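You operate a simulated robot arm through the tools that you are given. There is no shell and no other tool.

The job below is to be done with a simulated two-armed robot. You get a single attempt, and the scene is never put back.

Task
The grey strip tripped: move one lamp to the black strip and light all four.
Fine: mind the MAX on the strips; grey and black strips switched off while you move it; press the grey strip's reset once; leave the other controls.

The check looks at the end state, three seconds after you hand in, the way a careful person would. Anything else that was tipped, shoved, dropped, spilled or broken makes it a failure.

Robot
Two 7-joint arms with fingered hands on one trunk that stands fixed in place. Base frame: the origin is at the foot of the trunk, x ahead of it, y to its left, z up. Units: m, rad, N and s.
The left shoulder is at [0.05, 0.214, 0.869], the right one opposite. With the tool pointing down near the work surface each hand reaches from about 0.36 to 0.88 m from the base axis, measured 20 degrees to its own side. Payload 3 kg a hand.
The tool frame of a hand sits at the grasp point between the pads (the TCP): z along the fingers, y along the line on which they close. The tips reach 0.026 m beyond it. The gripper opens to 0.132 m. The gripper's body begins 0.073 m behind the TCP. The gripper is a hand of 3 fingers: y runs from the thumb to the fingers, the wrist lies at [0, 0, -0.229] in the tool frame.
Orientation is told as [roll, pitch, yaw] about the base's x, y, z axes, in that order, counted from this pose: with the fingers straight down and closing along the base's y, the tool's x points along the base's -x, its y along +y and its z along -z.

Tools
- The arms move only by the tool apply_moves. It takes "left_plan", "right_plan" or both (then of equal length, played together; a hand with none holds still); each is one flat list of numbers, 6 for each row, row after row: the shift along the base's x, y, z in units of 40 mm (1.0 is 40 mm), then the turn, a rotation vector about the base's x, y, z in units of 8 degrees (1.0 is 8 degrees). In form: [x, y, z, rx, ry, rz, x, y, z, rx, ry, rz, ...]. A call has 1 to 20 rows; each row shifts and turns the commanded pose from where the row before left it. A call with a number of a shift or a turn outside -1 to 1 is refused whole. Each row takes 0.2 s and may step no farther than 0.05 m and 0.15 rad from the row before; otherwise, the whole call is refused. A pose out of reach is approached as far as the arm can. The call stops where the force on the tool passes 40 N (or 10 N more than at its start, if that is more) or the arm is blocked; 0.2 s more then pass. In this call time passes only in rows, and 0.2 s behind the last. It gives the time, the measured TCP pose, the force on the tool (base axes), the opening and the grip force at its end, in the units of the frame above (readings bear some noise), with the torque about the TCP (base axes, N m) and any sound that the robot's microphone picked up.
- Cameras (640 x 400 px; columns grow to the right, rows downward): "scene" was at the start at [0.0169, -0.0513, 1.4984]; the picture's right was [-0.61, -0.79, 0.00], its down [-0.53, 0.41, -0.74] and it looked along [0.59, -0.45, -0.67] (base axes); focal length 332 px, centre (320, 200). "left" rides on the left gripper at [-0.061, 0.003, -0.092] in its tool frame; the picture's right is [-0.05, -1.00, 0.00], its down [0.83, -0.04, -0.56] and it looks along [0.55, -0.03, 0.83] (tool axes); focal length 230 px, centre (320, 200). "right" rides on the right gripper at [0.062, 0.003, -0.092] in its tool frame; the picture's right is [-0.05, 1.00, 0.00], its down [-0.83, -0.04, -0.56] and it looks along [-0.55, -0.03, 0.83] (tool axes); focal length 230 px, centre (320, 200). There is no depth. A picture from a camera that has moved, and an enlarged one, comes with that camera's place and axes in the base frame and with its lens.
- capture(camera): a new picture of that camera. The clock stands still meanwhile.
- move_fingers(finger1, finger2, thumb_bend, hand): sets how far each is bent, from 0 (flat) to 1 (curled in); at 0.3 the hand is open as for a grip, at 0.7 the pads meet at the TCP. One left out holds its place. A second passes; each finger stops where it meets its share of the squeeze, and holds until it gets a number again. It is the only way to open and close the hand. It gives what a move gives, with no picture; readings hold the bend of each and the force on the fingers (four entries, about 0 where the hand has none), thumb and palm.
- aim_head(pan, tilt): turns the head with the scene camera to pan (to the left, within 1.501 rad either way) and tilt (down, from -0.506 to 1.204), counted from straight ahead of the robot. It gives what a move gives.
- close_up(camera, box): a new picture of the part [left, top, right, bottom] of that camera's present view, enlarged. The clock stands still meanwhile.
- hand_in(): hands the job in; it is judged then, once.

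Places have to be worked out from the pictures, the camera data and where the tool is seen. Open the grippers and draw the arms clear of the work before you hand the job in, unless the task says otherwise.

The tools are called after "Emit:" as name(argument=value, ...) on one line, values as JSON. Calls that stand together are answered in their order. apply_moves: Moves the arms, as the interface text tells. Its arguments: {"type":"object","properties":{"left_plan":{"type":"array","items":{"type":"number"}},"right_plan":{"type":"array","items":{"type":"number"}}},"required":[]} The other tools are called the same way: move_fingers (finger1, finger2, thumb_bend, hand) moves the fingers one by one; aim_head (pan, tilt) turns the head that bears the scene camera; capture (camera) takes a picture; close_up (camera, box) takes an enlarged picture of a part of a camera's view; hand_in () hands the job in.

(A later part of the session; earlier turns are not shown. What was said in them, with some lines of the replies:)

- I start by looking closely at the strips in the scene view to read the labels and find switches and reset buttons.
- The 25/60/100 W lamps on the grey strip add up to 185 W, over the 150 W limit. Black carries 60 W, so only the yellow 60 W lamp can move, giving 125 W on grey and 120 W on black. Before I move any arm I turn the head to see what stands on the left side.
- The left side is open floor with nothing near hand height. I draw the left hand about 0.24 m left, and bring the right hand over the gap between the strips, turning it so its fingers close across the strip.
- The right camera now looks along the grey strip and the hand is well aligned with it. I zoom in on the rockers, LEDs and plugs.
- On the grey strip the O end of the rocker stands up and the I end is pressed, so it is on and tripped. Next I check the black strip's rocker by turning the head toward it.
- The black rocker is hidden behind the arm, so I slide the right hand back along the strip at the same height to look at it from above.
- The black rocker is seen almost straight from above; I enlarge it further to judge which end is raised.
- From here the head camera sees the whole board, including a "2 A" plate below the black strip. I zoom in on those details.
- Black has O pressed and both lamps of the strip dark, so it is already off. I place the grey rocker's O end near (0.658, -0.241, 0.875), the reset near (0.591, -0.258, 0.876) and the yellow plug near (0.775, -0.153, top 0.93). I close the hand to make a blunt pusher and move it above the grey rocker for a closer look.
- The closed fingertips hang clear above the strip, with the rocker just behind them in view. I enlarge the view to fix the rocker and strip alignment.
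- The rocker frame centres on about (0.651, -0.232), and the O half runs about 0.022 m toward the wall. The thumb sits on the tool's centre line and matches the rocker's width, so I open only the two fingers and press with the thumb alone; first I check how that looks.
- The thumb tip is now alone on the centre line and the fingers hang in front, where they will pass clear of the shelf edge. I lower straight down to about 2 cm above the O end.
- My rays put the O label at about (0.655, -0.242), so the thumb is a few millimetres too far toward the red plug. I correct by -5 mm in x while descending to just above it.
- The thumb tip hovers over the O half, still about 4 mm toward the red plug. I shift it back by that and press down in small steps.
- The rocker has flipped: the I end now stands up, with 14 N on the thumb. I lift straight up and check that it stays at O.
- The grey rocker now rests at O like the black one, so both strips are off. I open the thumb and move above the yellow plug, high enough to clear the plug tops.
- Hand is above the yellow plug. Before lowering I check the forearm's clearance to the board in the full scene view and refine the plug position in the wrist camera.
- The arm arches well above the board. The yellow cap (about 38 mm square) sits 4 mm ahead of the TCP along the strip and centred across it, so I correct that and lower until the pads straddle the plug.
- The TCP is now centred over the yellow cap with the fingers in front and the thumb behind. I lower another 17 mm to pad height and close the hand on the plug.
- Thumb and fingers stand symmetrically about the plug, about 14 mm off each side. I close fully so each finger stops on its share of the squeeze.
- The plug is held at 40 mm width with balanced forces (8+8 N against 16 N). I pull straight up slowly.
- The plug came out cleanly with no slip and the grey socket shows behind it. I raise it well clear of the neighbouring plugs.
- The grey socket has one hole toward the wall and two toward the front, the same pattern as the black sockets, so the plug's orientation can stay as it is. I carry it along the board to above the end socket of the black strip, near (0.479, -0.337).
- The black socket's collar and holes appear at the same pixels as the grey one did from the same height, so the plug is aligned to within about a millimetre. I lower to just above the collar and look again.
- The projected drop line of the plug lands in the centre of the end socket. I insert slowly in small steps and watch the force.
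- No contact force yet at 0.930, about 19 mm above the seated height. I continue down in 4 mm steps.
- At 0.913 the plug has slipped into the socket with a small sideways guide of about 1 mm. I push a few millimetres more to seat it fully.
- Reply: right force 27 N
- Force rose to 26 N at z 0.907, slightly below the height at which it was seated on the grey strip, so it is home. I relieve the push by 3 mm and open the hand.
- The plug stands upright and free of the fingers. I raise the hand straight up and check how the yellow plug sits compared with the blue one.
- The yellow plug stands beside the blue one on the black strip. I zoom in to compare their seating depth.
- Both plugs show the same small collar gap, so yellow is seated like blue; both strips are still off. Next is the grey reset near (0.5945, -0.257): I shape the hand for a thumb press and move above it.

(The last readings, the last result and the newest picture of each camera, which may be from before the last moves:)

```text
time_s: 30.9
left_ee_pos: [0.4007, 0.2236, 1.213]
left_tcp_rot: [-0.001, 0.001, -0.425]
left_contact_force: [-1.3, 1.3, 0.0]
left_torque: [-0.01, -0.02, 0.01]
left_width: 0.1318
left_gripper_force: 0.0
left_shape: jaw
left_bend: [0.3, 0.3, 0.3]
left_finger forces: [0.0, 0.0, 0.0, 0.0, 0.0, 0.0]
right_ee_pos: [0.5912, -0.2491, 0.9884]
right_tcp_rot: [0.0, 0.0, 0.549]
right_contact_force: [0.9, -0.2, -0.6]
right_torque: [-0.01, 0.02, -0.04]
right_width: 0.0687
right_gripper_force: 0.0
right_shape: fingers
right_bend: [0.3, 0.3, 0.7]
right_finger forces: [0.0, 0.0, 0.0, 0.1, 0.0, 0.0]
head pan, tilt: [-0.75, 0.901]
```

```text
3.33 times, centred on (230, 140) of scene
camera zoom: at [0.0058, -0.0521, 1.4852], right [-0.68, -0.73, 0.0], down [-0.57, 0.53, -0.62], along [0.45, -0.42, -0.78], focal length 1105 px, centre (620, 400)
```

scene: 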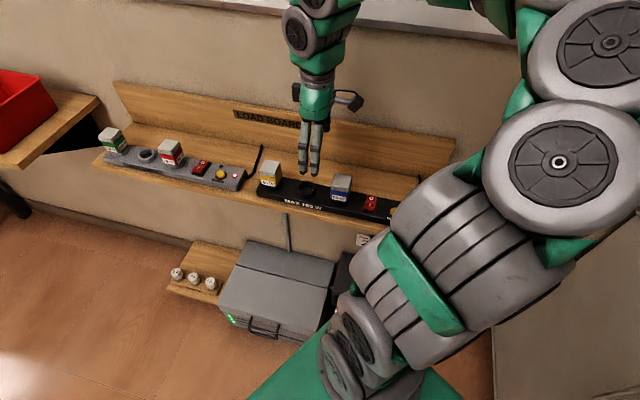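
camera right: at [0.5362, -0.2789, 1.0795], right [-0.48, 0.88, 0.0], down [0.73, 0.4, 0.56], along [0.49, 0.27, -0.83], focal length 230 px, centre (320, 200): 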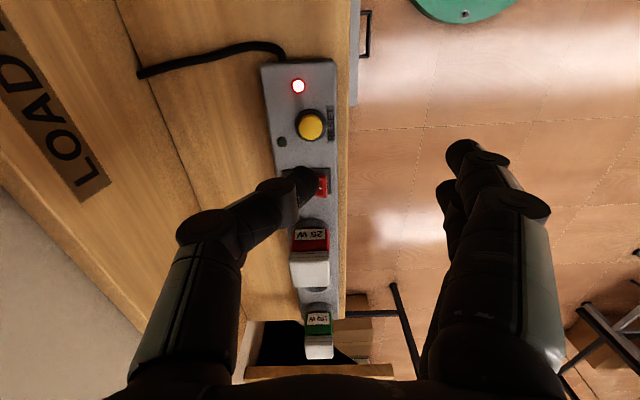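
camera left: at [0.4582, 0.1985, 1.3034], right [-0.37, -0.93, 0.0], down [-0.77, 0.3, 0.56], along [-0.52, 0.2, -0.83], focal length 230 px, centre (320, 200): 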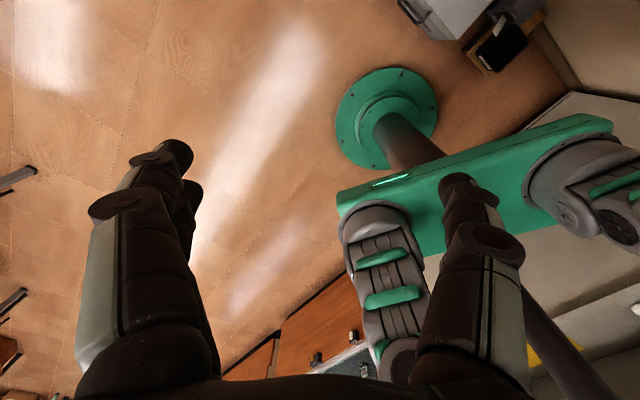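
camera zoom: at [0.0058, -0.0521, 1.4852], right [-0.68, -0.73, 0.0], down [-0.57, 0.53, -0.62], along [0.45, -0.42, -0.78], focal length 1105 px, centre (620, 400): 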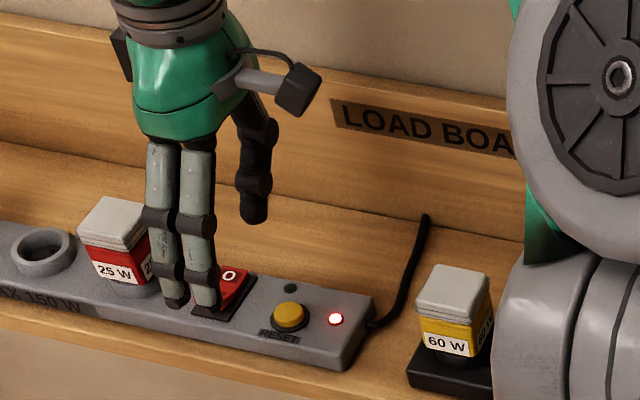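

Rays put the reset at about (0.5935, -0.2575), so the hand needs a 3 mm shift in -y. I lower to about 1 cm above the button and verify.

Emit:
apply_moves(right_plan=[0, -0.08, -0.9, 0, 0, 0, 0, 0, -0.85, 0, 0, 0])

Emit:
close_up(camera="right", box=[240, 80, 400, 220])

Emit:
close_up(camera="scene", box=[180, 120, 260, 200])

```text
time_s: 31.5
left_ee_pos: [0.4027, 0.2218, 1.2126]
left_tcp_rot: [-0.001, 0.0, -0.427]
left_contact_force: [0.2, 0.4, -1.3]
left_torque: [-0.01, 0.03, -0.02]
left_width: 0.1322
left_gripper_force: 0.1
left_shape: jaw
left_bend: [0.3, 0.3, 0.3]
left_finger forces: [0.1, 0.1, 0.0, 0.1, 0.0, 0.1]
right_ee_pos: [0.5886, -0.2537, 0.9205]
right_tcp_rot: [-0.001, -0.001, 0.55]
right_contact_force: [-0.5, -1.3, 0.8]
right_torque: [0.0, -0.02, 0.01]
right_width: 0.0686
right_gripper_force: 0.0
right_shape: fingers
right_bend: [0.3, 0.3, 0.7]
right_finger forces: [0.1, 0.0, 0.0, 0.0, 0.0, 0.0]
head pan, tilt: [-0.75, 0.901]
```

```text
2.86 times, centred on (320, 150) of right
camera zoom: at [0.5347, -0.2832, 1.0118], right [-0.48, 0.88, 0.0], down [0.73, 0.4, 0.56], along [0.49, 0.27, -0.83], focal length 657 px, centre (320, 343)
```

zoom: 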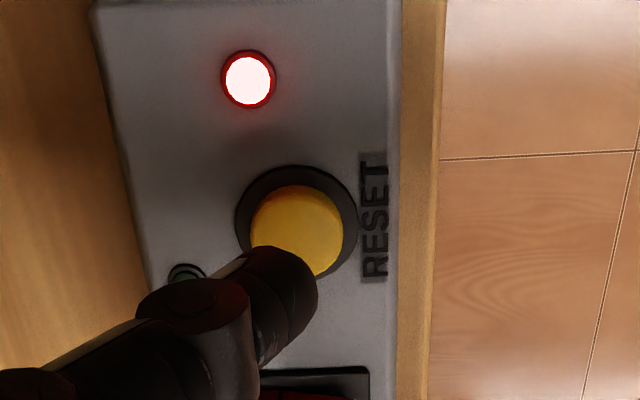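

```text
5.00 times, centred on (220, 160) of scene
camera zoom: at [0.0058, -0.0521, 1.4852], right [-0.68, -0.73, 0.0], down [-0.57, 0.53, -0.62], along [0.45, -0.42, -0.78], focal length 1658 px, centre (820, 400)
```

zoom: 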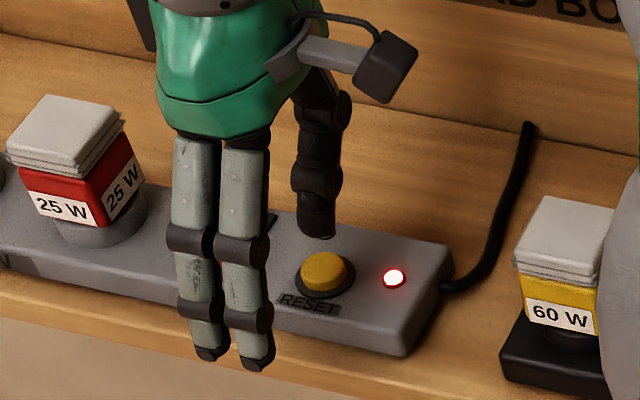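

The landing point of the thumb coincides with the button's centre to about 1 mm. I press down in small steps.

Emit:
apply_moves(right_plan=[0, 0, -0.3, 0, 0, 0, 0, 0, -0.1, 0, 0, 0, 0, 0, -0.1, 0, 0, 0])

Emit:
close_up(camera="right", box=[240, 80, 400, 220])

Emit:
close_up(camera="scene", box=[180, 120, 260, 200])

```text
time_s: 32.3
left_ee_pos: [0.4014, 0.2223, 1.2105]
left_tcp_rot: [-0.001, 0.001, -0.426]
left_contact_force: [0.1, 1.5, 0.4]
left_torque: [0.01, 0.01, -0.02]
left_width: 0.132
left_gripper_force: 0.0
left_shape: jaw
left_bend: [0.3, 0.3, 0.3]
left_finger forces: [0.0, 0.0, 0.1, 0.1, 0.0, 0.0]
right_ee_pos: [0.5892, -0.2544, 0.9016]
right_tcp_rot: [0.0, -0.001, 0.549]
right_contact_force: [0.0, 0.3, 0.2]
right_torque: [0.0, 0.04, 0.0]
right_width: 0.069
right_gripper_force: 0.1
right_shape: fingers
right_bend: [0.3, 0.3, 0.7]
right_finger forces: [0.1, 0.0, 0.1, 0.0, 0.0, 0.0]
head pan, tilt: [-0.75, 0.901]
```

```text
2.86 times, centred on (320, 150) of right
camera zoom: at [0.5352, -0.2834, 0.9918], right [-0.48, 0.88, 0.0], down [0.73, 0.4, 0.56], along [0.49, 0.27, -0.83], focal length 657 px, centre (320, 343)
```

zoom: 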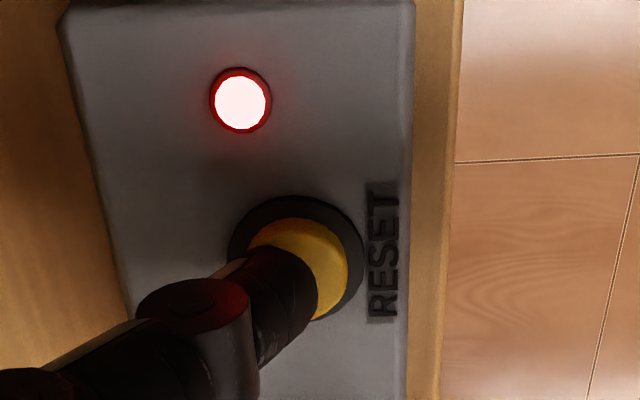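

```text
5.00 times, centred on (220, 160) of scene
camera zoom: at [0.0058, -0.0521, 1.4852], right [-0.68, -0.73, 0.0], down [-0.57, 0.53, -0.62], along [0.45, -0.42, -0.78], focal length 1658 px, centre (820, 400)
```

zoom: 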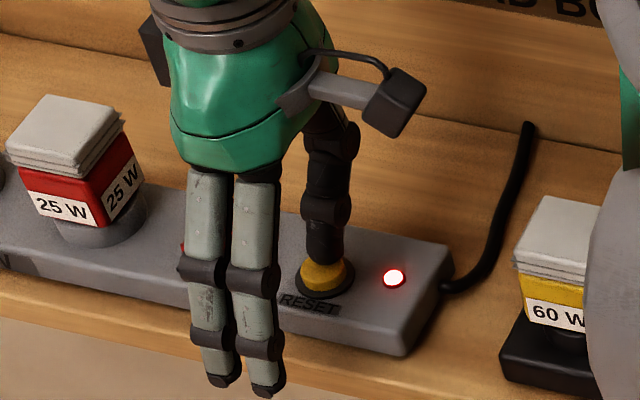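

The thumb is just above the cap with no force yet. I continue down in 2–3 mm steps.

Emit:
apply_moves(right_plan=[0, 0, -0.07, 0, 0, 0, 0, 0, -0.07, 0, 0, 0])

Emit:
close_up(camera="scene", box=[180, 120, 260, 200])

Emit:
close_up(camera="right", box=[240, 80, 400, 220])

```text
time_s: 32.9
left_ee_pos: [0.4015, 0.2223, 1.2129]
left_tcp_rot: [-0.001, 0.001, -0.426]
left_contact_force: [0.3, 0.3, 0.1]
left_torque: [0.01, -0.01, 0.0]
left_width: 0.1319
left_gripper_force: 0.1
left_shape: jaw
left_bend: [0.3, 0.3, 0.3]
left_finger forces: [0.0, 0.1, 0.0, 0.0, 0.0, 0.0]
right_ee_pos: [0.5901, -0.2552, 0.8942]
right_tcp_rot: [-0.001, -0.001, 0.549]
right_contact_force: [0.2, -1.0, 4.7]
right_torque: [-0.04, -0.04, -0.02]
right_width: 0.0682
right_gripper_force: 2.0
right_shape: fingers
right_bend: [0.3, 0.3, 0.7]
right_finger forces: [0.0, 0.0, 0.1, 0.0, 4.0, 0.0]
head pan, tilt: [-0.75, 0.901]
heard: click
```

```text
5.00 times, centred on (220, 160) of scene
camera zoom: at [0.0058, -0.0521, 1.4852], right [-0.68, -0.73, 0.0], down [-0.57, 0.53, -0.62], along [0.45, -0.42, -0.78], focal length 1658 px, centre (820, 400)
```

zoom: 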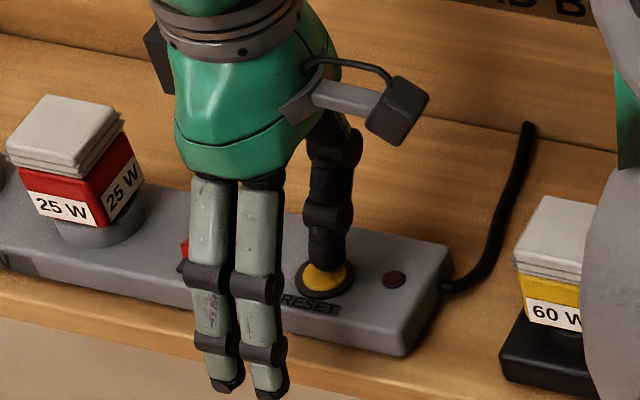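

```text
2.86 times, centred on (320, 150) of right
camera zoom: at [0.5356, -0.284, 0.9866], right [-0.48, 0.88, 0.0], down [0.73, 0.4, 0.56], along [0.49, 0.27, -0.83], focal length 657 px, centre (320, 343)
```

zoom: 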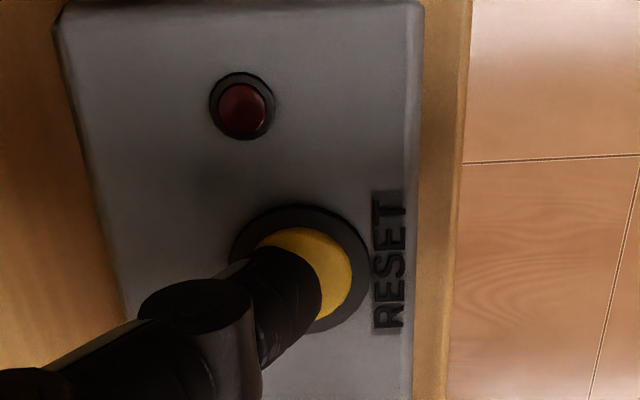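

A click was heard and the red trip lamp went out, so the reset took. I lift straight off the button without touching it again and move above the I end of the grey rocker.

Emit:
apply_moves(right_plan=[0, 0, 0.6, 0, 0, 0, 0, 0, 1, 0, 0, 0, 0, 0, 0.6, 0, 0, 0, 0.63, 0.47, 0, 0, 0, 0, 0.63, 0.47, 0, 0, 0, 0])

Emit:
capture(camera="right")

Emit:
close_up(camera="scene", box=[160, 110, 260, 200])

Emit:
close_up(camera="right", box=[240, 60, 400, 220])

```text
time_s: 34.1
left_ee_pos: [0.4013, 0.2218, 1.2125]
left_tcp_rot: [0.001, 0.001, -0.428]
left_contact_force: [0.1, 0.3, -0.2]
left_torque: [0.04, 0.02, 0.0]
left_width: 0.1318
left_gripper_force: 0.2
left_shape: jaw
left_bend: [0.3, 0.3, 0.3]
left_finger forces: [0.0, 0.0, 0.1, 0.1, 0.0, 0.0]
right_ee_pos: [0.6389, -0.2159, 0.9823]
right_tcp_rot: [0.001, 0.001, 0.549]
right_contact_force: [0.5, -0.2, 1.0]
right_torque: [-0.01, 0.04, -0.02]
right_width: 0.0685
right_gripper_force: 0.0
right_shape: fingers
right_bend: [0.3, 0.3, 0.7]
right_finger forces: [0.0, 0.0, 0.0, 0.0, 0.0, 0.0]
head pan, tilt: [-0.75, 0.901]
```

```text
taken
camera right: at [0.5858, -0.2461, 1.0745], right [-0.48, 0.88, 0.0], down [0.73, 0.4, 0.55], along [0.49, 0.27, -0.83], focal length 230 px, centre (320, 200)
```

right: 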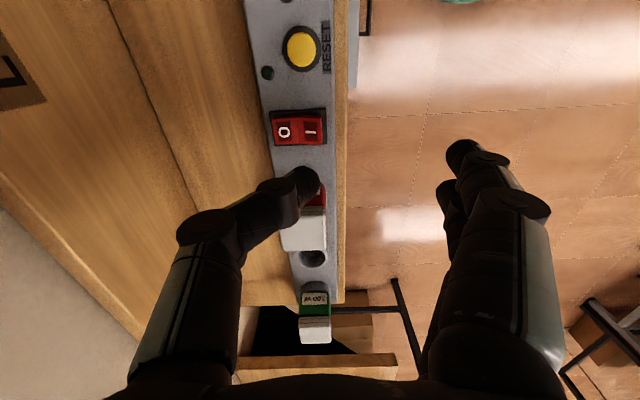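

```text
4.44 times, centred on (210, 155) of scene
camera zoom: at [0.0058, -0.0521, 1.4852], right [-0.68, -0.73, 0.0], down [-0.57, 0.53, -0.62], along [0.45, -0.42, -0.78], focal length 1474 px, centre (809, 400)
```

zoom: 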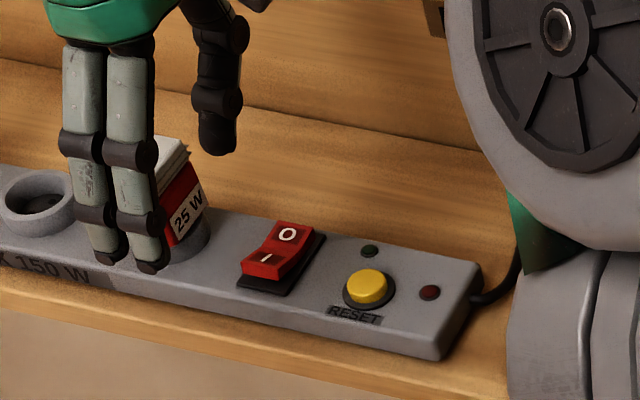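

```text
2.50 times, centred on (320, 140) of right
camera zoom: at [0.5858, -0.2461, 1.0745], right [-0.48, 0.88, 0.0], down [0.73, 0.4, 0.55], along [0.49, 0.27, -0.83], focal length 575 px, centre (320, 350)
```

zoom: 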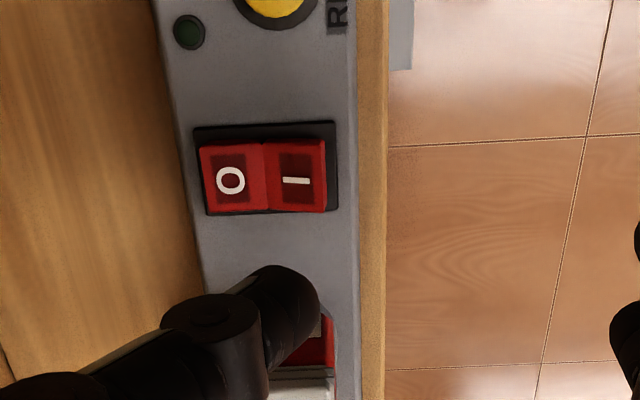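

The thumb's drop line meets the I half of the grey rocker near its centre, about 2 mm toward the outer end. I go down to just above it and then press in small steps.

Emit:
apply_moves(right_plan=[0, 0, -0.9, 0, 0, 0, 0, 0, -0.75, 0, 0, 0])

Emit:
close_up(camera="right", box=[240, 80, 400, 220])

Emit:
close_up(camera="scene", box=[160, 110, 260, 200])

```text
time_s: 34.7
left_ee_pos: [0.4012, 0.2213, 1.2119]
left_tcp_rot: [0.001, 0.0, -0.426]
left_contact_force: [0.3, 0.9, 0.7]
left_torque: [0.0, 0.0, 0.03]
left_width: 0.132
left_gripper_force: 0.0
left_shape: jaw
left_bend: [0.3, 0.3, 0.3]
left_finger forces: [0.0, 0.0, 0.1, 0.0, 0.0, 0.0]
right_ee_pos: [0.6418, -0.2182, 0.9166]
right_tcp_rot: [0.0, 0.0, 0.551]
right_contact_force: [-0.1, 0.1, 0.8]
right_torque: [0.01, 0.04, 0.01]
right_width: 0.0685
right_gripper_force: 0.0
right_shape: fingers
right_bend: [0.3, 0.3, 0.7]
right_finger forces: [0.0, 0.0, 0.0, 0.0, 0.1, 0.0]
head pan, tilt: [-0.75, 0.901]
```

```text
2.86 times, centred on (320, 150) of right
camera zoom: at [0.587, -0.2469, 1.0084], right [-0.48, 0.88, 0.0], down [0.73, 0.4, 0.56], along [0.49, 0.27, -0.83], focal length 657 px, centre (320, 343)
```

zoom: 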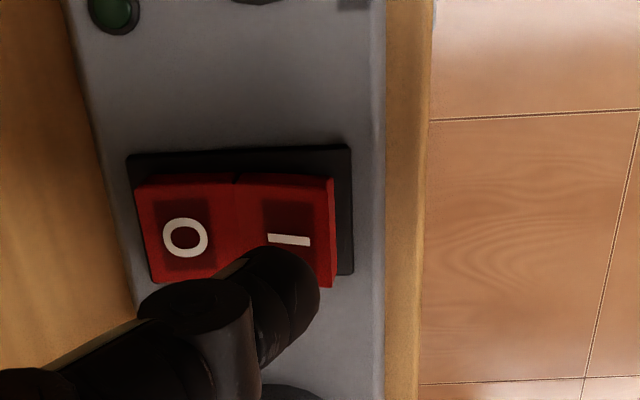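

```text
4.44 times, centred on (210, 155) of scene
camera zoom: at [0.0059, -0.0521, 1.4852], right [-0.68, -0.73, 0.0], down [-0.57, 0.53, -0.62], along [0.45, -0.42, -0.78], focal length 1474 px, centre (809, 400)
```

zoom: 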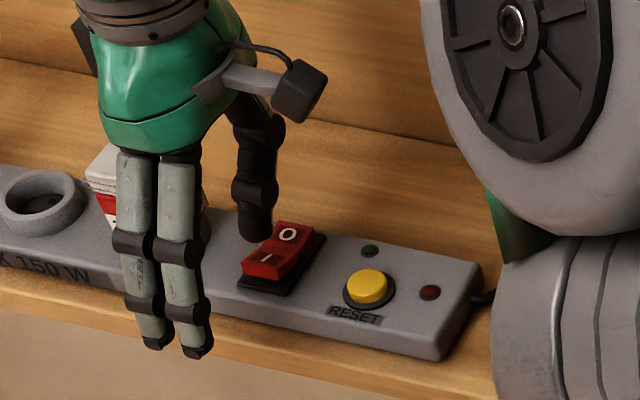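

The thumb hovers over the I label. I press in 4 mm steps, to the depth that flipped the O end.

Emit:
apply_moves(right_plan=[-0.04, -0.02, -0.1, 0, 0, 0, 0, 0, -0.1, 0, 0, 0, 0, 0, -0.1, 0, 0, 0, 0, 0, -0.08, 0, 0, 0])

Emit:
close_up(camera="right", box=[240, 80, 400, 220])

Emit:
close_up(camera="scene", box=[90, 110, 260, 200])

```text
time_s: 35.7
left_ee_pos: [0.401, 0.2223, 1.212]
left_tcp_rot: [-0.002, 0.0, -0.426]
left_contact_force: [-0.2, -0.7, 0.3]
left_torque: [0.03, 0.04, 0.04]
left_width: 0.132
left_gripper_force: 0.2
left_shape: jaw
left_bend: [0.3, 0.3, 0.3]
left_finger forces: [0.0, 0.1, 0.0, 0.1, 0.0, 0.0]
right_ee_pos: [0.639, -0.2173, 0.8995]
right_tcp_rot: [0.001, 0.0, 0.551]
right_contact_force: [0.5, 0.2, 0.2]
right_torque: [0.0, 0.01, 0.0]
right_width: 0.0683
right_gripper_force: 0.0
right_shape: fingers
right_bend: [0.3, 0.3, 0.7]
right_finger forces: [0.1, 0.0, 0.0, 0.0, 0.1, 0.1]
head pan, tilt: [-0.75, 0.901]
```

```text
2.86 times, centred on (320, 150) of right
camera zoom: at [0.5852, -0.2466, 0.9928], right [-0.48, 0.88, 0.0], down [0.73, 0.4, 0.56], along [0.49, 0.27, -0.83], focal length 657 px, centre (320, 343)
```

zoom: 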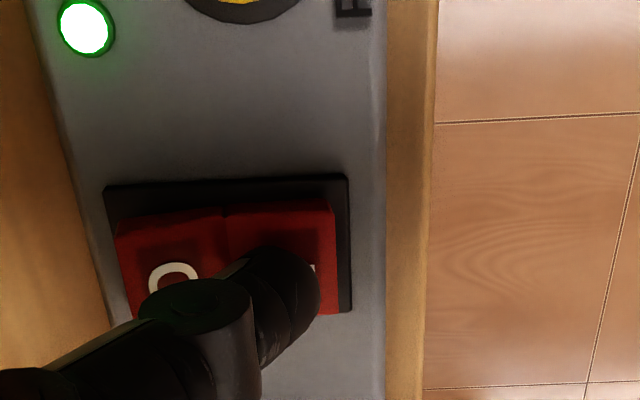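

```text
3.76 times, centred on (175, 155) of scene
camera zoom: at [0.0058, -0.0521, 1.4852], right [-0.68, -0.73, 0.0], down [-0.57, 0.53, -0.62], along [0.45, -0.42, -0.78], focal length 1248 px, centre (866, 369)
```

zoom: 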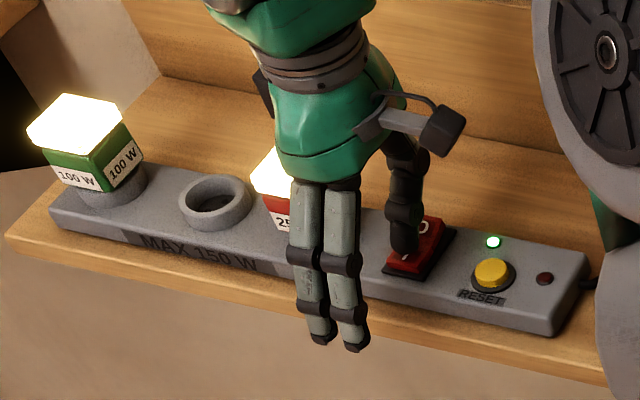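

The grey strip is on: its green lamp and both the 100 W and 25 W lamps are lit. I lift off and carry the hand back over the plugs toward the black rocker's I end, estimated near (0.27, -0.453).

Emit:
apply_moves(right_plan=[0, 0, 0.5, 0, 0, 0, 0, 0, 1, 0, 0, 0, 0, 0, 1, 0, 0, 0, 0, 0, 0.5, 0, 0, 0, -0.92, -0.57, 0, 0, 0, 0, -0.92, -0.57, 0, 0, 0, 0, -0.92, -0.57, 0, 0, 0, 0, -0.92, -0.57, 0, 0, 0, 0, -0.92, -0.57, 0, 0, 0, 0, -0.92, -0.57, 0, 0, 0, 0, -0.92, -0.57, 0, 0, 0, 0, -0.92, -0.57, 0, 0, 0, 0])

Emit:
capture(camera="right")

Emit:
capture(camera="scene")

Emit:
close_up(camera="right", box=[260, 0, 380, 120])

```text
time_s: 38.3
left_ee_pos: [0.4016, 0.222, 1.2126]
left_tcp_rot: [0.0, 0.0, -0.426]
left_contact_force: [0.1, 0.4, 0.9]
left_torque: [-0.01, -0.02, 0.03]
left_width: 0.1321
left_gripper_force: 0.0
left_shape: jaw
left_bend: [0.3, 0.3, 0.3]
left_finger forces: [0.0, 0.1, 0.1, 0.1, 0.0, 0.0]
right_ee_pos: [0.3406, -0.4009, 1.0236]
right_tcp_rot: [0.001, -0.001, 0.549]
right_contact_force: [-0.5, 0.6, -0.5]
right_torque: [0.0, 0.02, 0.01]
right_width: 0.0683
right_gripper_force: 0.1
right_shape: fingers
right_bend: [0.3, 0.3, 0.7]
right_finger forces: [0.0, 0.0, 0.0, 0.0, 0.1, 0.1]
head pan, tilt: [-0.75, 0.901]
```

```text
taken
camera right: at [0.2871, -0.4299, 1.1151], right [-0.48, 0.88, 0.0], down [0.73, 0.4, 0.56], along [0.49, 0.27, -0.83], focal length 230 px, centre (320, 200)
```

right: 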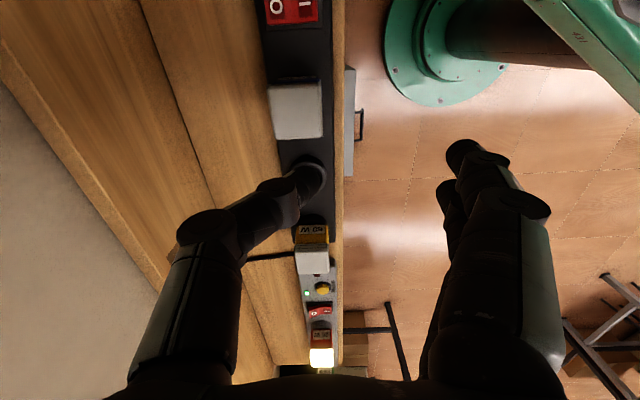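

```text
taken
```

scene: 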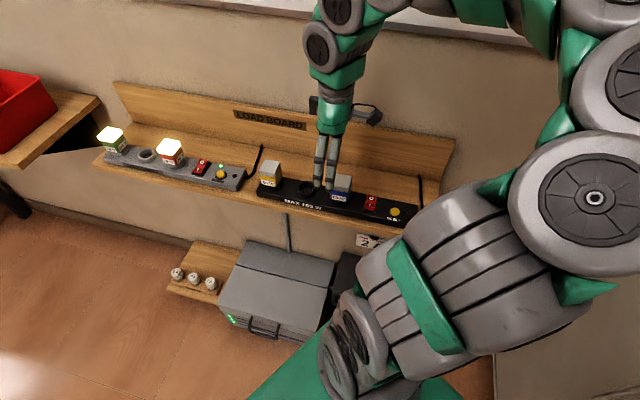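

```text
3.33 times, centred on (320, 60) of right
camera zoom: at [0.2871, -0.4299, 1.1151], right [-0.48, 0.88, 0.0], down [0.73, 0.4, 0.56], along [0.49, 0.27, -0.83], focal length 767 px, centre (320, 667)
```

zoom: 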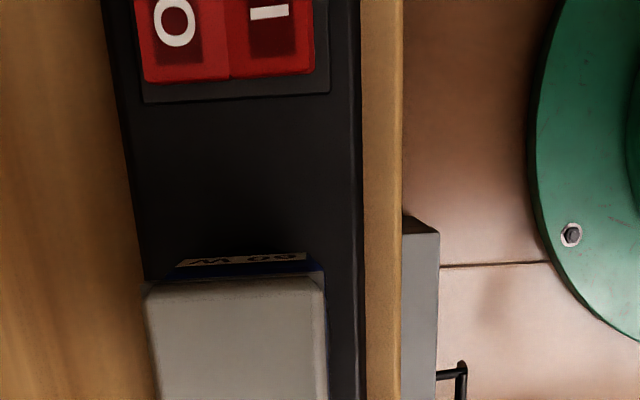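

The I end of the black rocker works out to (0.269, -0.453). I move above it at the same height and check the arm's clearance to the board.

Emit:
apply_moves(right_plan=[-0.64, -0.39, 0, 0, 0, 0, -0.64, -0.39, 0, 0, 0, 0, -0.64, -0.385, 0, 0, 0, 0])

Emit:
capture(camera="right")

Emit:
capture(camera="scene")

Emit:
close_up(camera="right", box=[240, 40, 400, 200])

```text
time_s: 39.1
left_ee_pos: [0.401, 0.2229, 1.212]
left_tcp_rot: [0.001, 0.0, -0.425]
left_contact_force: [0.5, 0.0, -0.2]
left_torque: [0.01, -0.04, 0.0]
left_width: 0.1318
left_gripper_force: 0.0
left_shape: jaw
left_bend: [0.3, 0.3, 0.3]
left_finger forces: [0.0, 0.0, 0.0, 0.0, 0.1, 0.0]
right_ee_pos: [0.2675, -0.4491, 1.0214]
right_tcp_rot: [-0.002, 0.0, 0.552]
right_contact_force: [1.3, 0.8, 0.5]
right_torque: [-0.02, 0.0, -0.01]
right_width: 0.0683
right_gripper_force: 0.1
right_shape: fingers
right_bend: [0.3, 0.3, 0.7]
right_finger forces: [0.0, 0.0, 0.1, 0.0, 0.1, 0.0]
head pan, tilt: [-0.75, 0.901]
```

```text
taken
camera right: at [0.2138, -0.4775, 1.1134], right [-0.48, 0.88, 0.0], down [0.73, 0.4, 0.56], along [0.49, 0.26, -0.83], focal length 230 px, centre (320, 200)
```

right: 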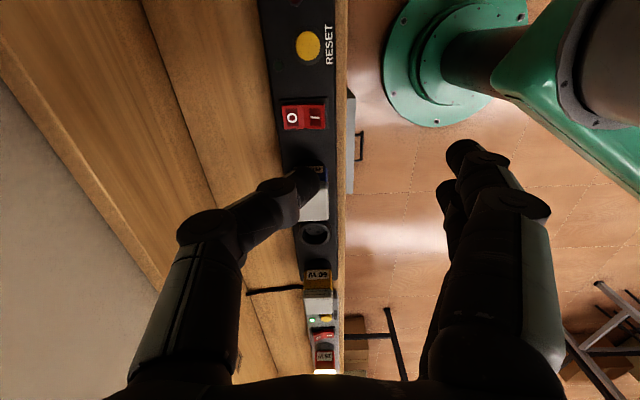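

```text
taken
```

scene: 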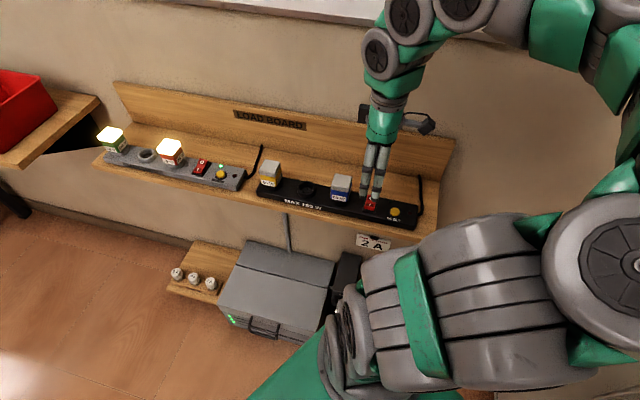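

```text
2.50 times, centred on (320, 120) of right
camera zoom: at [0.2138, -0.4775, 1.1134], right [-0.48, 0.88, 0.0], down [0.73, 0.4, 0.56], along [0.49, 0.26, -0.83], focal length 575 px, centre (320, 400)
```

zoom: 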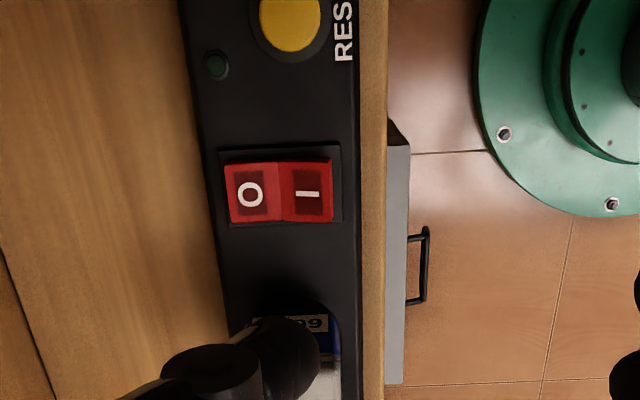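

The hand is above the black rocker. Since the elbow now swings out to the right and back, I turn the head to check what is near it before lowering.

Emit:
aim_head(pan=-1.4, tilt=0.75)

Emit:
capture(camera="scene")

```text
time_s: 40.1
left_ee_pos: [0.4022, 0.2213, 1.2136]
left_tcp_rot: [-0.001, 0.001, -0.425]
left_contact_force: [0.1, -0.1, 1.3]
left_torque: [0.04, -0.02, 0.0]
left_width: 0.1318
left_gripper_force: 0.1
left_shape: jaw
left_bend: [0.3, 0.3, 0.3]
left_finger forces: [0.0, 0.0, 0.1, 0.0, 0.0, 0.0]
right_ee_pos: [0.268, -0.4488, 1.0209]
right_tcp_rot: [0.002, 0.0, 0.55]
right_contact_force: [0.3, 0.5, -0.6]
right_torque: [0.0, 0.0, 0.02]
right_width: 0.0682
right_gripper_force: 0.1
right_shape: fingers
right_bend: [0.3, 0.3, 0.7]
right_finger forces: [0.0, 0.1, 0.0, 0.0, 0.0, 0.1]
head pan, tilt: [-1.4, 0.75]
```

```text
taken
```

scene: 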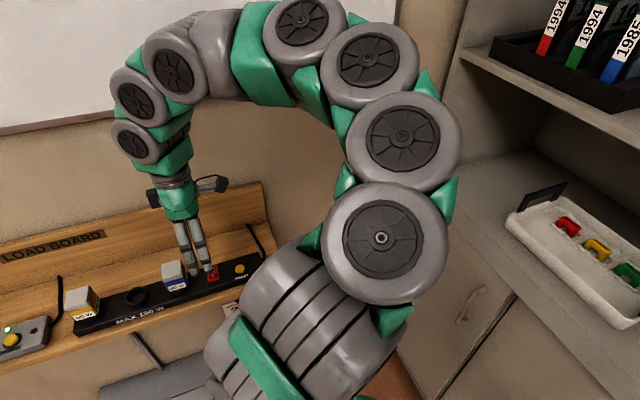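

The elbow arches high with the cabinet beyond it, and there seems to be room. I lower in two stages and re-check the elbow clearance after the first.

Emit:
apply_moves(right_plan=[0, 0, -0.6, 0, 0, 0, 0, 0, -0.6, 0, 0, 0])

Emit:
capture(camera="scene")

Emit:
close_up(camera="right", box=[240, 40, 400, 220])

```text
time_s: 40.7
left_ee_pos: [0.4023, 0.2231, 1.211]
left_tcp_rot: [-0.001, 0.001, -0.425]
left_contact_force: [-0.1, -0.4, 0.2]
left_torque: [-0.01, 0.05, -0.03]
left_width: 0.1319
left_gripper_force: 0.0
left_shape: jaw
left_bend: [0.3, 0.3, 0.3]
left_finger forces: [0.1, 0.0, 0.0, 0.0, 0.0, 0.0]
right_ee_pos: [0.2675, -0.4491, 0.9731]
right_tcp_rot: [-0.001, 0.001, 0.55]
right_contact_force: [-0.5, 0.4, 0.1]
right_torque: [0.0, -0.02, -0.02]
right_width: 0.0685
right_gripper_force: 0.1
right_shape: fingers
right_bend: [0.3, 0.3, 0.7]
right_finger forces: [0.0, 0.0, 0.0, 0.0, 0.0, 0.0]
head pan, tilt: [-1.4, 0.75]
```

```text
taken
```

scene: 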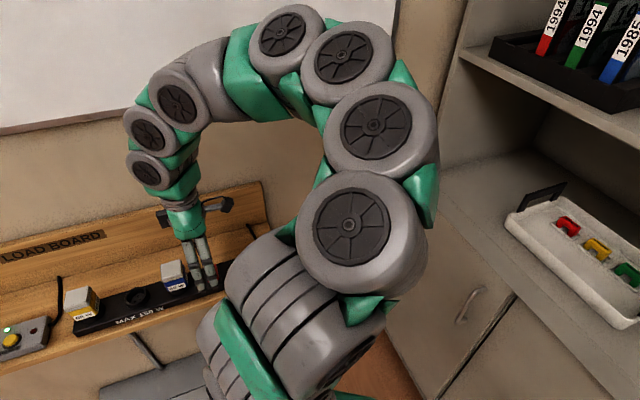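

```text
2.22 times, centred on (320, 130) of right
camera zoom: at [0.2138, -0.4777, 1.0648], right [-0.48, 0.88, 0.0], down [0.73, 0.4, 0.56], along [0.49, 0.27, -0.83], focal length 511 px, centre (320, 356)
```

zoom: 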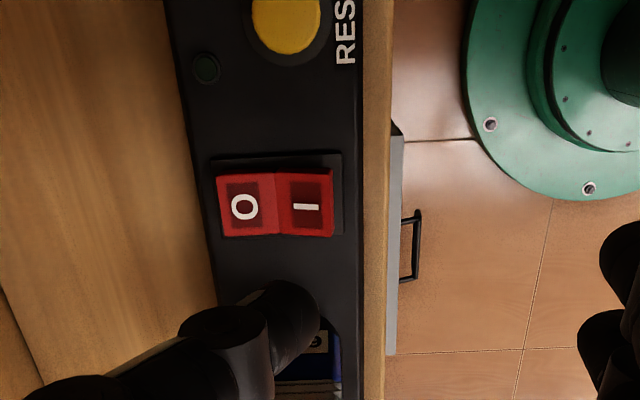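

The elbow swings away from the cabinet as the hand lowers, so clearance is fine. With a 3 mm correction toward the I end, I go down to just above the black rocker.

Emit:
apply_moves(right_plan=[-0.08, 0.04, -0.7, 0, 0, 0, 0, 0, -0.7, 0, 0, 0])

Emit:
capture(camera="scene")

Emit:
close_up(camera="right", box=[240, 80, 400, 220])

Emit:
close_up(camera="scene", box=[130, 210, 260, 320])

```text
time_s: 41.3
left_ee_pos: [0.402, 0.2226, 1.2123]
left_tcp_rot: [0.0, 0.001, -0.426]
left_contact_force: [-0.4, 0.7, -0.5]
left_torque: [0.03, -0.04, -0.03]
left_width: 0.1319
left_gripper_force: 0.0
left_shape: jaw
left_bend: [0.3, 0.3, 0.3]
left_finger forces: [0.0, 0.0, 0.0, 0.1, 0.0, 0.1]
right_ee_pos: [0.2638, -0.4455, 0.9165]
right_tcp_rot: [-0.001, 0.0, 0.55]
right_contact_force: [0.3, -0.7, 0.5]
right_torque: [-0.03, 0.01, -0.02]
right_width: 0.0684
right_gripper_force: 0.0
right_shape: fingers
right_bend: [0.3, 0.3, 0.7]
right_finger forces: [0.0, 0.0, 0.1, 0.1, 0.1, 0.1]
head pan, tilt: [-1.4, 0.75]
```

```text
taken
```

scene: 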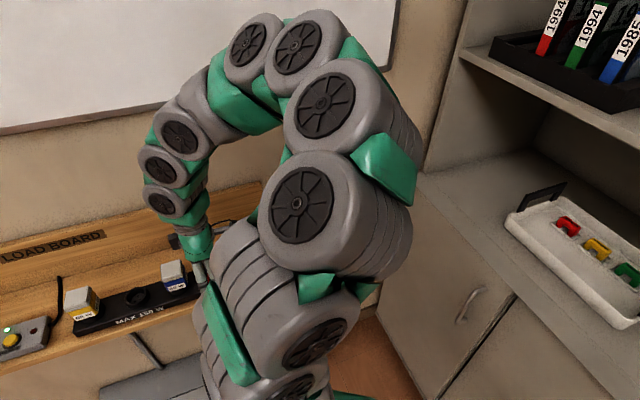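

```text
2.86 times, centred on (320, 150) of right
camera zoom: at [0.21, -0.4752, 1.0075], right [-0.48, 0.88, 0.0], down [0.73, 0.4, 0.56], along [0.49, 0.26, -0.83], focal length 657 px, centre (320, 343)
```

zoom: 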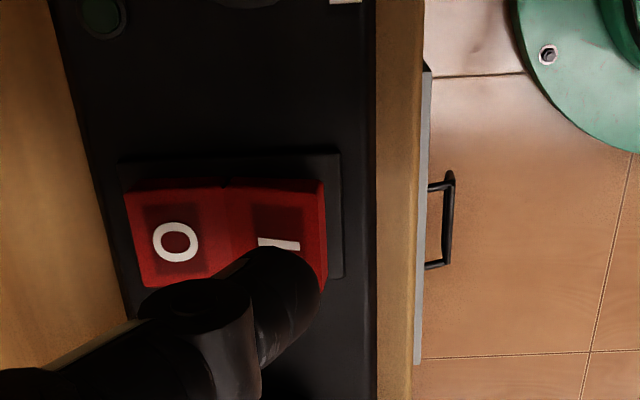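

```text
3.64 times, centred on (195, 265) of scene
camera zoom: at [-0.0352, -0.0823, 1.4971], right [-0.99, -0.17, 0.0], down [-0.12, 0.67, -0.73], along [0.12, -0.72, -0.68], focal length 1206 px, centre (774, -36)
```

zoom: 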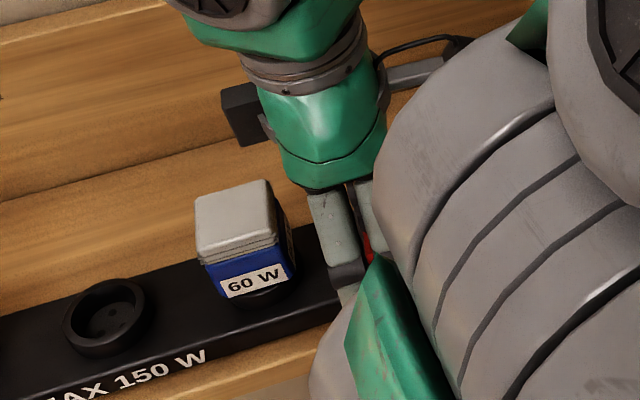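

The thumb is right above the I label. The upper arm looks close to the open fingers from this angle, so I check the full wrist view before pressing.

Emit:
capture(camera="right")

Emit:
aim_head(pan=-0.95, tilt=0.95)

Emit:
capture(camera="scene")

```text
taken
camera right: at [0.21, -0.4752, 1.0075], right [-0.48, 0.88, 0.0], down [0.73, 0.4, 0.56], along [0.49, 0.26, -0.83], focal length 230 px, centre (320, 200)
```

right: 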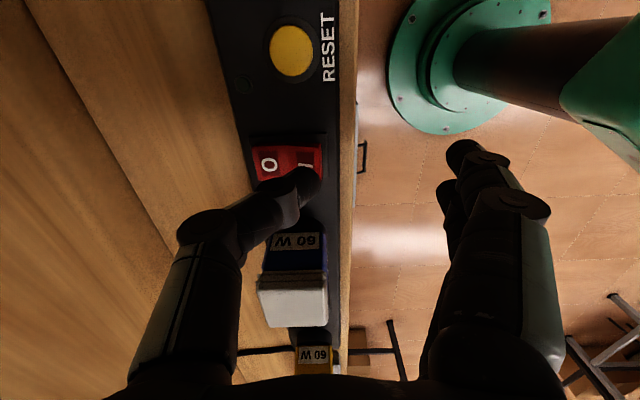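

```text
time_s: 42.2
left_ee_pos: [0.4027, 0.2226, 1.2119]
left_tcp_rot: [0.0, -0.001, -0.427]
left_contact_force: [-0.3, -0.6, 0.4]
left_torque: [0.01, 0.0, 0.01]
left_width: 0.1319
left_gripper_force: 0.1
left_shape: jaw
left_bend: [0.3, 0.3, 0.3]
left_finger forces: [0.1, 0.0, 0.0, 0.0, 0.0, 0.1]
right_ee_pos: [0.2633, -0.4464, 0.9158]
right_tcp_rot: [0.0, 0.001, 0.55]
right_contact_force: [-1.0, -0.1, 0.4]
right_torque: [0.0, 0.03, -0.02]
right_width: 0.0683
right_gripper_force: 0.1
right_shape: fingers
right_bend: [0.3, 0.3, 0.7]
right_finger forces: [0.0, 0.1, 0.1, 0.1, 0.0, 0.0]
head pan, tilt: [-0.949, 0.949]
```

```text
taken
```

scene: 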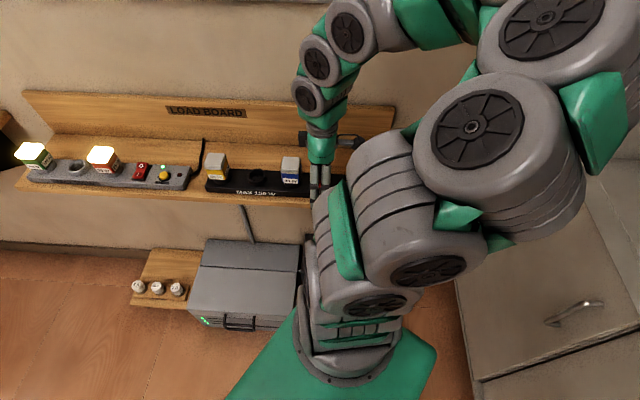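

The wrist view shows free space around the fingers, with the arm well apart. I press the black rocker's I end down in 4 mm steps.

Emit:
apply_moves(right_plan=[0, 0, -0.1, 0, 0, 0, 0, 0, -0.1, 0, 0, 0, 0, 0, -0.1, 0, 0, 0, 0, 0, -0.1, 0, 0, 0])

Emit:
capture(camera="right")

Emit:
close_up(camera="scene", box=[10, 90, 360, 230])

```text
time_s: 43.2
left_ee_pos: [0.4007, 0.2226, 1.2116]
left_tcp_rot: [-0.001, 0.0, -0.426]
left_contact_force: [0.1, -0.6, 0.6]
left_torque: [-0.02, 0.0, -0.01]
left_width: 0.1317
left_gripper_force: 0.2
left_shape: jaw
left_bend: [0.3, 0.3, 0.3]
left_finger forces: [0.0, 0.0, 0.0, 0.0, 0.0, 0.0]
right_ee_pos: [0.2635, -0.4453, 0.9006]
right_tcp_rot: [0.0, 0.001, 0.551]
right_contact_force: [0.2, 0.8, -0.5]
right_torque: [-0.01, 0.03, 0.0]
right_width: 0.0685
right_gripper_force: 0.1
right_shape: fingers
right_bend: [0.3, 0.3, 0.7]
right_finger forces: [0.0, 0.0, 0.0, 0.0, 0.0, 0.0]
head pan, tilt: [-0.949, 0.949]
```

```text
taken
camera right: at [0.2102, -0.474, 0.9928], right [-0.48, 0.88, 0.0], down [0.73, 0.4, 0.56], along [0.49, 0.27, -0.83], focal length 230 px, centre (320, 200)
```

right: 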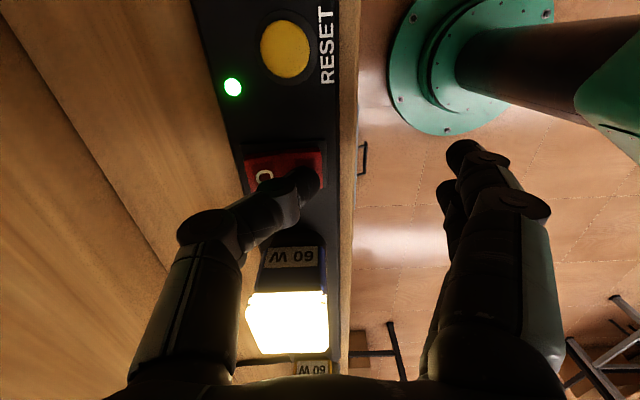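

```text
1.83 times, centred on (185, 160) of scene
camera zoom: at [-0.0071, -0.0597, 1.4816], right [-0.81, -0.58, 0.0], down [-0.47, 0.66, -0.58], along [0.34, -0.47, -0.81], focal length 606 px, centre (567, 273)
```

zoom: 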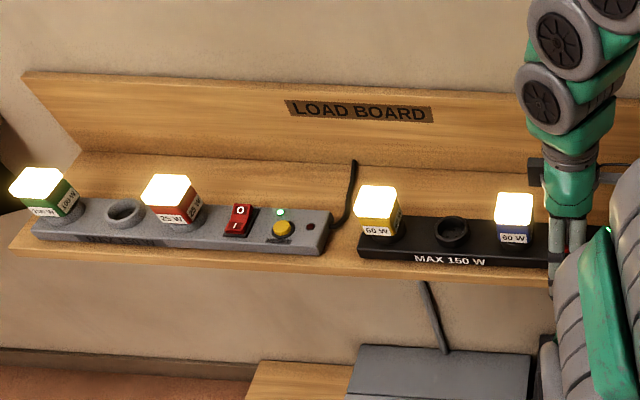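

All four lamps are lit and both green lamps are on. I lift straight up, clear of the board.

Emit:
apply_moves(right_plan=[0, 0, 0.5, 0, 0, 0, 0, 0, 1, 0, 0, 0, 0, 0, 1, 0, 0, 0, 0, 0, 1, 0, 0, 0, 0, 0, 1, 0, 0, 0, 0, 0, 1, 0, 0, 0])

Emit:
move_fingers(hand="right", finger1=0.3, finger2=0.3, thumb_bend=0.3)

Emit:
capture(camera="scene")

Emit:
capture(camera="right")

```text
time_s: 44.6
left_ee_pos: [0.4015, 0.2228, 1.2118]
left_tcp_rot: [0.001, 0.001, -0.428]
left_contact_force: [0.0, -0.1, 0.4]
left_torque: [0.01, 0.01, 0.03]
left_width: 0.1318
left_gripper_force: 0.2
left_shape: jaw
left_bend: [0.3, 0.3, 0.3]
left_finger forces: [0.1, 0.1, 0.0, 0.0, 0.0, 0.0]
right_ee_pos: [0.2644, -0.4411, 1.1202]
right_tcp_rot: [0.001, 0.001, 0.55]
right_contact_force: [-0.2, -0.4, -0.6]
right_torque: [-0.01, 0.01, -0.02]
right_width: 0.0684
right_gripper_force: 0.0
right_shape: fingers
right_bend: [0.3, 0.3, 0.7]
right_finger forces: [0.0, 0.1, 0.0, 0.0, 0.0, 0.0]
head pan, tilt: [-0.949, 0.949]
```

```text
time_s: 45.6
left_ee_pos: [0.4017, 0.2227, 1.2121]
left_tcp_rot: [0.001, -0.001, -0.426]
left_contact_force: [-0.1, 0.1, 0.2]
left_torque: [-0.02, -0.02, 0.0]
left_width: 0.1317
left_gripper_force: 0.1
left_shape: jaw
left_bend: [0.3, 0.3, 0.3]
left_finger forces: [0.0, 0.0, 0.0, 0.0, 0.0, 0.1]
right_ee_pos: [0.264, -0.4435, 1.122]
right_tcp_rot: [0.0, 0.001, 0.549]
right_contact_force: [-0.6, -0.4, 0.4]
right_torque: [0.01, 0.0, 0.04]
right_width: 0.1341
right_gripper_force: 0.0
right_shape: fingers
right_bend: [0.3, 0.3, 0.3]
right_finger forces: [0.0, 0.1, 0.0, 0.0, 0.1, 0.0]
head pan, tilt: [-0.949, 0.949]
```

```text
taken
```

scene: 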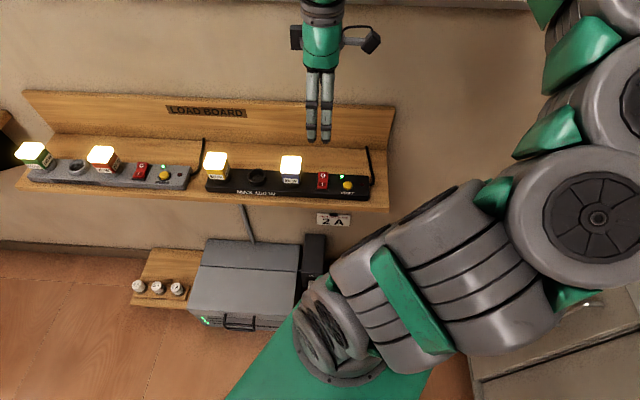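

```text
taken
camera right: at [0.2092, -0.472, 1.2122], right [-0.48, 0.88, 0.0], down [0.73, 0.4, 0.56], along [0.49, 0.27, -0.83], focal length 230 px, centre (320, 200)
```

right: 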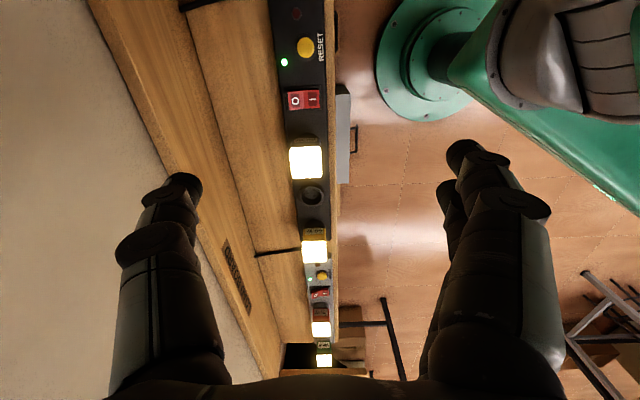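

All four lamps stay lit with green on both strips. I draw the right hand up and forward, away from the board, and take final close looks.

Emit:
apply_moves(right_plan=[0.4, 0.8, 0.4, 0, 0, 0, 0.4, 0.8, 0.4, 0, 0, 0, 0.4, 0.8, 0.4, 0, 0, 0, 0.4, 0.8, 0.4, 0, 0, 0, 0.4, 0.8, 0.4, 0, 0, 0])

Emit:
capture(camera="scene")

Emit:
close_up(camera="scene", box=[10, 120, 210, 220])

Emit:
close_up(camera="scene", box=[190, 130, 390, 240])

```text
time_s: 46.8
left_ee_pos: [0.4026, 0.2229, 1.2116]
left_tcp_rot: [0.001, 0.001, -0.427]
left_contact_force: [1.0, 1.0, -0.2]
left_torque: [-0.02, 0.04, -0.01]
left_width: 0.132
left_gripper_force: 0.1
left_shape: jaw
left_bend: [0.3, 0.3, 0.3]
left_finger forces: [0.0, 0.0, 0.0, 0.1, 0.0, 0.0]
right_ee_pos: [0.341, -0.2825, 1.2]
right_tcp_rot: [0.0, 0.0, 0.55]
right_contact_force: [0.0, -0.4, 0.9]
right_torque: [0.02, 0.01, 0.0]
right_width: 0.1342
right_gripper_force: 0.0
right_shape: fingers
right_bend: [0.3, 0.3, 0.3]
right_finger forces: [0.1, 0.0, 0.0, 0.1, 0.0, 0.0]
head pan, tilt: [-0.949, 0.949]
```

```text
taken
```

scene: 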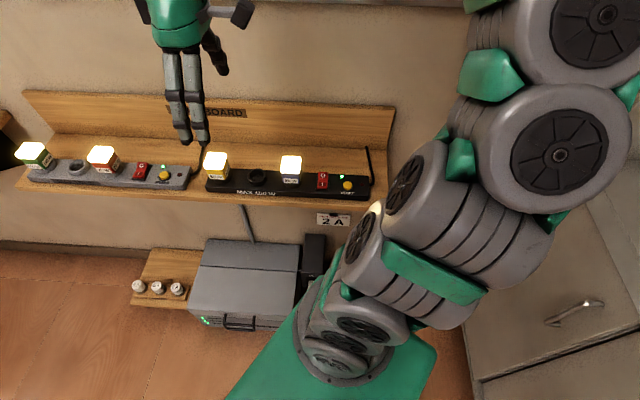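

```text
3.20 times, centred on (110, 170) of scene
camera zoom: at [-0.0071, -0.0597, 1.4816], right [-0.81, -0.58, 0.0], down [-0.47, 0.66, -0.58], along [0.34, -0.47, -0.81], focal length 1061 px, centre (992, 296)
```

zoom: 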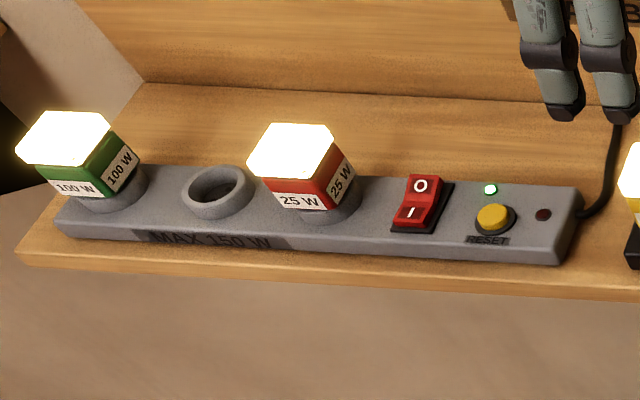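

```text
3.20 times, centred on (290, 185) of scene
camera zoom: at [-0.0071, -0.0597, 1.4816], right [-0.81, -0.58, 0.0], down [-0.47, 0.66, -0.58], along [0.34, -0.47, -0.81], focal length 1061 px, centre (416, 248)
```

zoom: 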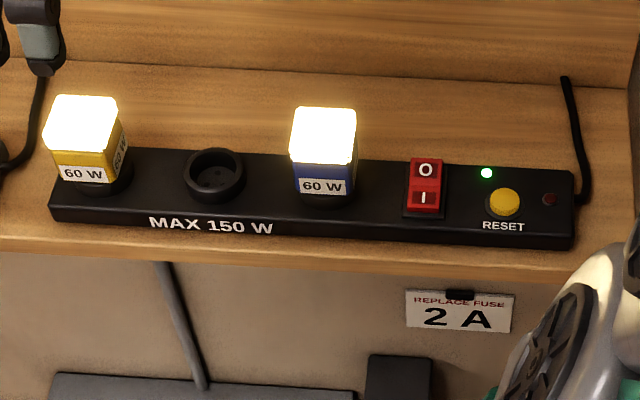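

Everything matches the task: 125 W on grey and 120 W on black, both rockers at I with green lamps on, red trip lamps dark, and all four lamps lit. Nothing else was moved. Both hands are open and clear of the board, so I hand in.

Emit:
hand_in()

```text
The job is handed in.
```

All four lamps are lit, and both strips are under their 150 W limit. I've handed the job in, but no verdict has come back yet.

- **Which lamp moved:** I moved the yellow 60 W lamp from the grey strip to the end socket of the black strip. It was the only one that fits: the load is now 125 W on grey and 120 W on black.
- **Switches:** I switched the grey strip off before moving the lamp; the black strip was already off. Both are now on, with their green lights lit and red trip lights out.
- **Reset:** I pressed the grey strip's reset once. It clicked and the trip light went out.
- **Everything else:** I touched no other controls, and nothing was knocked or shifted in the final pictures. Both hands are open and clear of the board.
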